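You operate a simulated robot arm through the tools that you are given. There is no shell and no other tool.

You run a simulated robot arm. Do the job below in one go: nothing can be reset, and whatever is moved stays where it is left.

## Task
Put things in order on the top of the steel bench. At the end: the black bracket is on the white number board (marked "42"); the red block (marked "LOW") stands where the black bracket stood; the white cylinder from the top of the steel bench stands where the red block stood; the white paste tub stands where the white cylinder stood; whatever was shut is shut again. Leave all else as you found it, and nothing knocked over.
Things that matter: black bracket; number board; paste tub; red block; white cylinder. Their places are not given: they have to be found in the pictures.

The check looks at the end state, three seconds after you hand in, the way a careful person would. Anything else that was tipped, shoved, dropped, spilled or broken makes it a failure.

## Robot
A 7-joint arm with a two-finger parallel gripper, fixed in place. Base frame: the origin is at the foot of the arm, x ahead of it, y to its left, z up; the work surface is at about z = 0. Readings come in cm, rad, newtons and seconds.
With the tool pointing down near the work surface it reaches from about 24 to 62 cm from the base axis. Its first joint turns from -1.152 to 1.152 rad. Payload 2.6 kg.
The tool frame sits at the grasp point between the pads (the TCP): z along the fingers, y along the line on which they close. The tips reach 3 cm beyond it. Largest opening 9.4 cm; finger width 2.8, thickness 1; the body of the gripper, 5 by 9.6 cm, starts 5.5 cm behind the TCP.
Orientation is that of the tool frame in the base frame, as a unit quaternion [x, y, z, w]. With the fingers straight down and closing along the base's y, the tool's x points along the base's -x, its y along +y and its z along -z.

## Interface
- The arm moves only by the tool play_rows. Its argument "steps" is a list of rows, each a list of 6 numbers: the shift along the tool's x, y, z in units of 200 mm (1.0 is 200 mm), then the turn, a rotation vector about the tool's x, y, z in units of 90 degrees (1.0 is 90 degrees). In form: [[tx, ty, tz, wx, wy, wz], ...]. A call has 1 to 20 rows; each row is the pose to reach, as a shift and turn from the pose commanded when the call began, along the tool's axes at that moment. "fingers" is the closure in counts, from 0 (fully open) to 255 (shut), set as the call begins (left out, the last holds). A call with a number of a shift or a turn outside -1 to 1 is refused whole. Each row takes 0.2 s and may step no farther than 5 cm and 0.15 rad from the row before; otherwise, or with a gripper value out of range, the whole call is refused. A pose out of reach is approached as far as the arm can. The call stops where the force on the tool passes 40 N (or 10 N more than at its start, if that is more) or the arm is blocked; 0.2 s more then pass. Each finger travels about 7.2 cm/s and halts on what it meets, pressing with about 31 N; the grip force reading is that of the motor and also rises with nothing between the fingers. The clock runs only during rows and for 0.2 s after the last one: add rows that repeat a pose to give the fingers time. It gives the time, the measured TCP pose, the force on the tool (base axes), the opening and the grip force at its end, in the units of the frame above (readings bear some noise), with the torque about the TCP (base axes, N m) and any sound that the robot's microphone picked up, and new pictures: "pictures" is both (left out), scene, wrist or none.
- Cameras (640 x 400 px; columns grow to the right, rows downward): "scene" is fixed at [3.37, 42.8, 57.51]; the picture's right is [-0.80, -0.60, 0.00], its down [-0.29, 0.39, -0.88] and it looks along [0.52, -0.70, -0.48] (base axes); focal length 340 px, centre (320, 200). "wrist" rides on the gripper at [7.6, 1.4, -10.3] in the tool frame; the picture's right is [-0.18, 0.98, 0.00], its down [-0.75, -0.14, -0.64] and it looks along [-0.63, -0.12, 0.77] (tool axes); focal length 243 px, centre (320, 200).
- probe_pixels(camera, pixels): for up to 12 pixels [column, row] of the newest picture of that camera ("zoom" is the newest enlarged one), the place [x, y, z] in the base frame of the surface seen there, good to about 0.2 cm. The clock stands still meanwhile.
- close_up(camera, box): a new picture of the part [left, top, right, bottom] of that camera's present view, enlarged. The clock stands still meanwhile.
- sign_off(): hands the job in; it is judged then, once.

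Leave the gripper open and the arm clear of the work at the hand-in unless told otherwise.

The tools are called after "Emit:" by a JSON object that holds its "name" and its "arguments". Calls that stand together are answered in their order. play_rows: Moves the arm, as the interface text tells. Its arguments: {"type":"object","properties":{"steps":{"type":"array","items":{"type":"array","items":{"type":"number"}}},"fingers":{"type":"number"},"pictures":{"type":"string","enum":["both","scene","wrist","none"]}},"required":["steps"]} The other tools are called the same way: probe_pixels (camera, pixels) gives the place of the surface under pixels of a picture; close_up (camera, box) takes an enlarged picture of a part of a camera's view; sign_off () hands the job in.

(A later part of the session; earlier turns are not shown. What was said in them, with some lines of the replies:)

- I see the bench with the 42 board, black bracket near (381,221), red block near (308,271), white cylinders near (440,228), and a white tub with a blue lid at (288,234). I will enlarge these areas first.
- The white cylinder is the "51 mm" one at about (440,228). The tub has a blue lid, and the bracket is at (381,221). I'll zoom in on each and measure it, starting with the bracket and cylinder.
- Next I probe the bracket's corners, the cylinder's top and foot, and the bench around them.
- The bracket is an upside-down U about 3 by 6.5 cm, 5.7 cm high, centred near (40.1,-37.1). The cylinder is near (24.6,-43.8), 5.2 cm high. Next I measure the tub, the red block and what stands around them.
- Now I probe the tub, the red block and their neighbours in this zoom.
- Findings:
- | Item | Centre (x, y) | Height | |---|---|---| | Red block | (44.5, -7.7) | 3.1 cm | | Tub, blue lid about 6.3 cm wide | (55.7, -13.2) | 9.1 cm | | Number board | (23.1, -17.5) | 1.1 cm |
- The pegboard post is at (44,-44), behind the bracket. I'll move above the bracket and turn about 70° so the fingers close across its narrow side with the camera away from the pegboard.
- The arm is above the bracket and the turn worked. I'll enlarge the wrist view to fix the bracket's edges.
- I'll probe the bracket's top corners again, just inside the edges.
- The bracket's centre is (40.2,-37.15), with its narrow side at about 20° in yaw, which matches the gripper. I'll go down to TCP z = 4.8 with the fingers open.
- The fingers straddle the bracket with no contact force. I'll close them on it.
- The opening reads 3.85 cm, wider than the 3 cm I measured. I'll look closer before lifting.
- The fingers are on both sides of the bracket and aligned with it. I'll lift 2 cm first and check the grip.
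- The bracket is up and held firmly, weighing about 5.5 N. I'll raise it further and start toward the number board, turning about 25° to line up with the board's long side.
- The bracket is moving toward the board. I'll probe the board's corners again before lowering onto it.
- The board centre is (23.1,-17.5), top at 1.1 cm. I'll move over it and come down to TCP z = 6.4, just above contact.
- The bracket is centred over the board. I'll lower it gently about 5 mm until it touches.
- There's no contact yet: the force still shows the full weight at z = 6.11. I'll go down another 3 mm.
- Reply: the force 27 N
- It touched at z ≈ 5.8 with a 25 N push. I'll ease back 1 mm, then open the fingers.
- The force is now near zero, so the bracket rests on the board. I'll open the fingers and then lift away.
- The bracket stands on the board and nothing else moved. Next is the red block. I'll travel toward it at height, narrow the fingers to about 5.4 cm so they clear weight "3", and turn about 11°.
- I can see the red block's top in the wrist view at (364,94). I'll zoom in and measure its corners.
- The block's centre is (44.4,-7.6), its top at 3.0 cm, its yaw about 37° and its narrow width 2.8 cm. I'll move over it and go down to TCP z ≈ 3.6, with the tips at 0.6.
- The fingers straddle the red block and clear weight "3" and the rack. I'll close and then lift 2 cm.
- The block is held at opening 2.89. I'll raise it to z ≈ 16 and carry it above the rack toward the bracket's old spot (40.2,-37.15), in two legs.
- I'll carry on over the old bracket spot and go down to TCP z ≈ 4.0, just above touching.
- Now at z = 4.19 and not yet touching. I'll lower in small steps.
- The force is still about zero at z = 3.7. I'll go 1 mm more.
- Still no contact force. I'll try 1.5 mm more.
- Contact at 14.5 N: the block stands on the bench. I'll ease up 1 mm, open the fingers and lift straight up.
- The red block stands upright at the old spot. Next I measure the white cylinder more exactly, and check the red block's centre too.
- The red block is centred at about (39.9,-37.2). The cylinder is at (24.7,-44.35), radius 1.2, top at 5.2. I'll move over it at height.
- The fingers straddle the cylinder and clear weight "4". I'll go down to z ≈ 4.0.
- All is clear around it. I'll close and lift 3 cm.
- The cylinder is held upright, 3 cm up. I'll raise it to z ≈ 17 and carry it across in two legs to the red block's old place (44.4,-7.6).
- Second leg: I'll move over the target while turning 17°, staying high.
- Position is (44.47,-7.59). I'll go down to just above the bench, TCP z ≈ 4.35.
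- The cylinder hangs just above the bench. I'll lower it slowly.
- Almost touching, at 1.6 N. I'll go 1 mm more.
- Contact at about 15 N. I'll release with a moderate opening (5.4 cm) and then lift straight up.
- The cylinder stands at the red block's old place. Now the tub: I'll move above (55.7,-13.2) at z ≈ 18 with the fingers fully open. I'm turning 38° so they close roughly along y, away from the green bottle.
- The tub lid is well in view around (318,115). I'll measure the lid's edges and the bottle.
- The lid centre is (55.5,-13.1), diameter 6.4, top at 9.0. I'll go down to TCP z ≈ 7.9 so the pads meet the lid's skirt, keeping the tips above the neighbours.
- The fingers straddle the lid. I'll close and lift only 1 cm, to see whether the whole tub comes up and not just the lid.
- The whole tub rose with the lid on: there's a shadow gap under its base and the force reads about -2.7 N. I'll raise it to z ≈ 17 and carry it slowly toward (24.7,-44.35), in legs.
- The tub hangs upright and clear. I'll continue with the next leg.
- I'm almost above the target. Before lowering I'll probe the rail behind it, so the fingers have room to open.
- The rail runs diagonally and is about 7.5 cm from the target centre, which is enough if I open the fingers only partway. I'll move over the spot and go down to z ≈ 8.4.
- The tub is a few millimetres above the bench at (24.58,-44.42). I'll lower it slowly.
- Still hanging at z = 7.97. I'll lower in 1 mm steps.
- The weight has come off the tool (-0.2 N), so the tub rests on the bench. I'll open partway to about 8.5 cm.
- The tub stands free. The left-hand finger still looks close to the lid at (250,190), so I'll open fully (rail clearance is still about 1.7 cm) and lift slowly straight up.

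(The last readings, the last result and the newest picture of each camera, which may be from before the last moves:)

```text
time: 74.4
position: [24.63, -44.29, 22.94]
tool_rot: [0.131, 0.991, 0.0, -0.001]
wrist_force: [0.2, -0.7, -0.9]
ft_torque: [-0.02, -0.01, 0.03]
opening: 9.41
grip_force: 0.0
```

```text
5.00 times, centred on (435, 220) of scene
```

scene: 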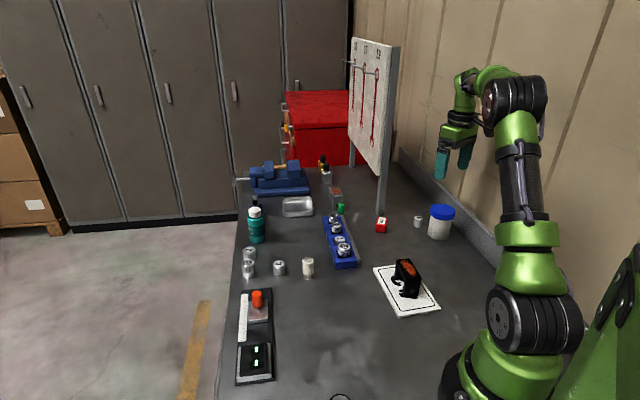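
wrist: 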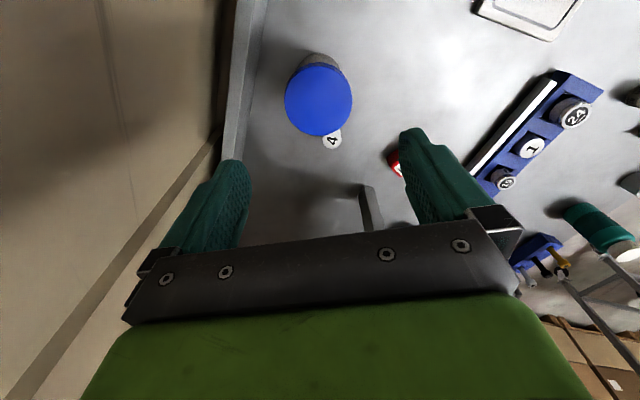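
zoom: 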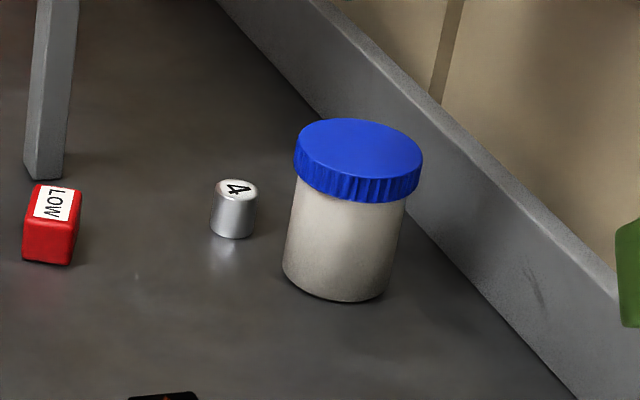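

All four objects are placed. I'll verify by probing the tub's lid edges, weight "4", the white cylinder and the board.

Emit:
{"name": "probe_pixels", "arguments": {"camera": "zoom", "pixels": [[299, 155], [418, 165], [360, 125], [350, 165], [360, 145], [340, 298], [236, 187], [236, 236]]}}

Emit:
{"name": "probe_pixels", "arguments": {"camera": "scene", "pixels": [[308, 260], [308, 277], [408, 264], [438, 306], [401, 315], [405, 265], [381, 219], [279, 265]]}}

Emit:
{"name": "close_up", "arguments": {"camera": "scene", "box": [230, 150, 350, 300]}}

```text
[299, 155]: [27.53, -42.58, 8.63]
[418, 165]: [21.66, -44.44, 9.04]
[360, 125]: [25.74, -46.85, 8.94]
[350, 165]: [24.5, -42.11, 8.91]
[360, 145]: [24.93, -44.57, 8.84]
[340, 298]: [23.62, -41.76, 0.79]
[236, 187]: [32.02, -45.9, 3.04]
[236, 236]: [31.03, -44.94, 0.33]
```

```text
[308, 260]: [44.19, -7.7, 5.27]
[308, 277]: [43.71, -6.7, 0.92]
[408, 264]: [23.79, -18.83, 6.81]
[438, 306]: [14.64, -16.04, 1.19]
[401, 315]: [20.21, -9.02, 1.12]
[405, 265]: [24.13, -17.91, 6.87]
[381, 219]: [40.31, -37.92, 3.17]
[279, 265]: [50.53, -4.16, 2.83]
```

```text
2.67 times, centred on (290, 225) of scene
```

zoom: 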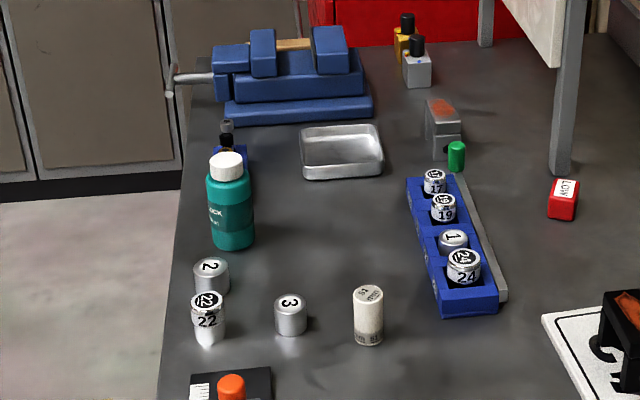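

Everything checks out: the tub is at about (24.6,-44.3), the cylinder at (44.2,-7.7), the red block at (39.9,-37.2) and the bracket on the board. The other objects are where they were. I'll retreat to the starting area with the gripper open.

Emit:
{"name": "play_rows", "arguments": {"steps": [[0.03, 0.08, -0.03, 0, 0, 0], [0.07, 0.17, -0.05, 0, 0, 0], [0.11, 0.27, -0.05, 0, 0, 0], [0.15, 0.37, -0.05, 0, 0, 0], [0.19, 0.47, -0.05, 0, 0, 0], [0.23, 0.57, -0.05, 0, 0, 0], [0.26, 0.66, -0.05, 0, 0, 0], [0.288, 0.725, -0.05, 0, 0, 0], [0.288, 0.725, -0.05, 0, 0, 0]], "fingers": 0}}

```text
time: 76.4
position: [22.78, -28.93, 23.71]
tool_rot: [0.131, 0.991, 0.0, 0.0]
wrist_force: [-0.2, -0.8, 0.1]
ft_torque: [0.01, -0.02, 0.01]
opening: 9.39
grip_force: 0.1
```

scene: 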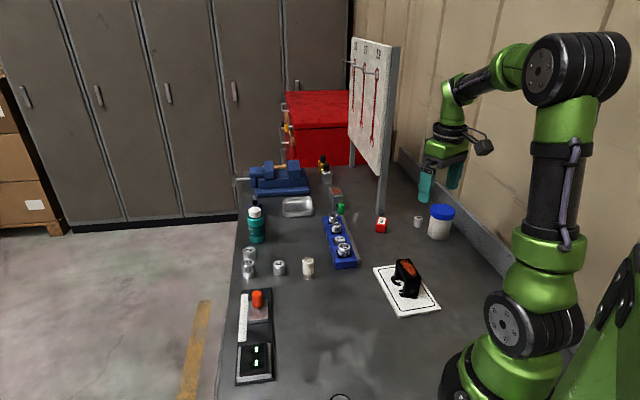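
wrist: 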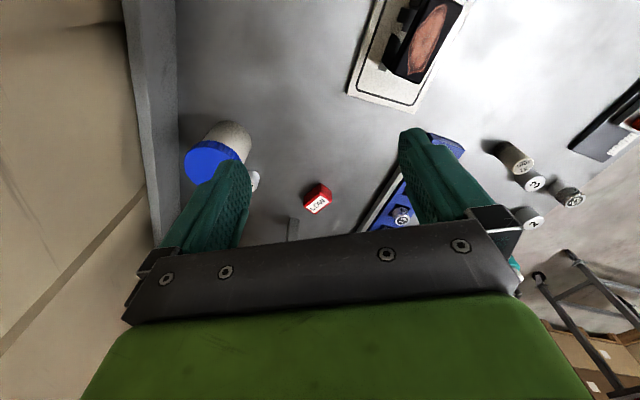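

The arm is back near its starting place with the gripper open. All four objects stand where they should, and nothing was opened or knocked over. I'm handing in.

Emit:
{"name": "sign_off", "arguments": {}}

```text
The job is handed in.
```

The job is done and handed in. The last pictures show all four objects where you asked, each standing upright:

| Object | Where it stands now | Centre (x, y in cm) |
|---|---|---|
| Black bracket | On the "42" board, near the middle | about (23.1, -17.5) |
| Red "LOW" block | Where the bracket stood | about (39.9, -37.2) |
| White "51 mm" cylinder | Where the red block stood | about (44.3, -7.7) |
| White paste tub | Where the cylinder stood | about (24.6, -44.3) |

- **Accuracy:** each of the three swapped objects is within about 0.3 cm of the spot it took over.
- **Tub:** I carried it by its lid. A 1 cm test lift first showed that the whole tub came up, and the lid is still on.
- **Shut things:** I opened nothing, so nothing needed shutting again.
- **Everything else:** the other things look the same as at the start. I also measured the board and weights "3" and "4", and they had not moved.

The arm is back near its starting position with the gripper open.
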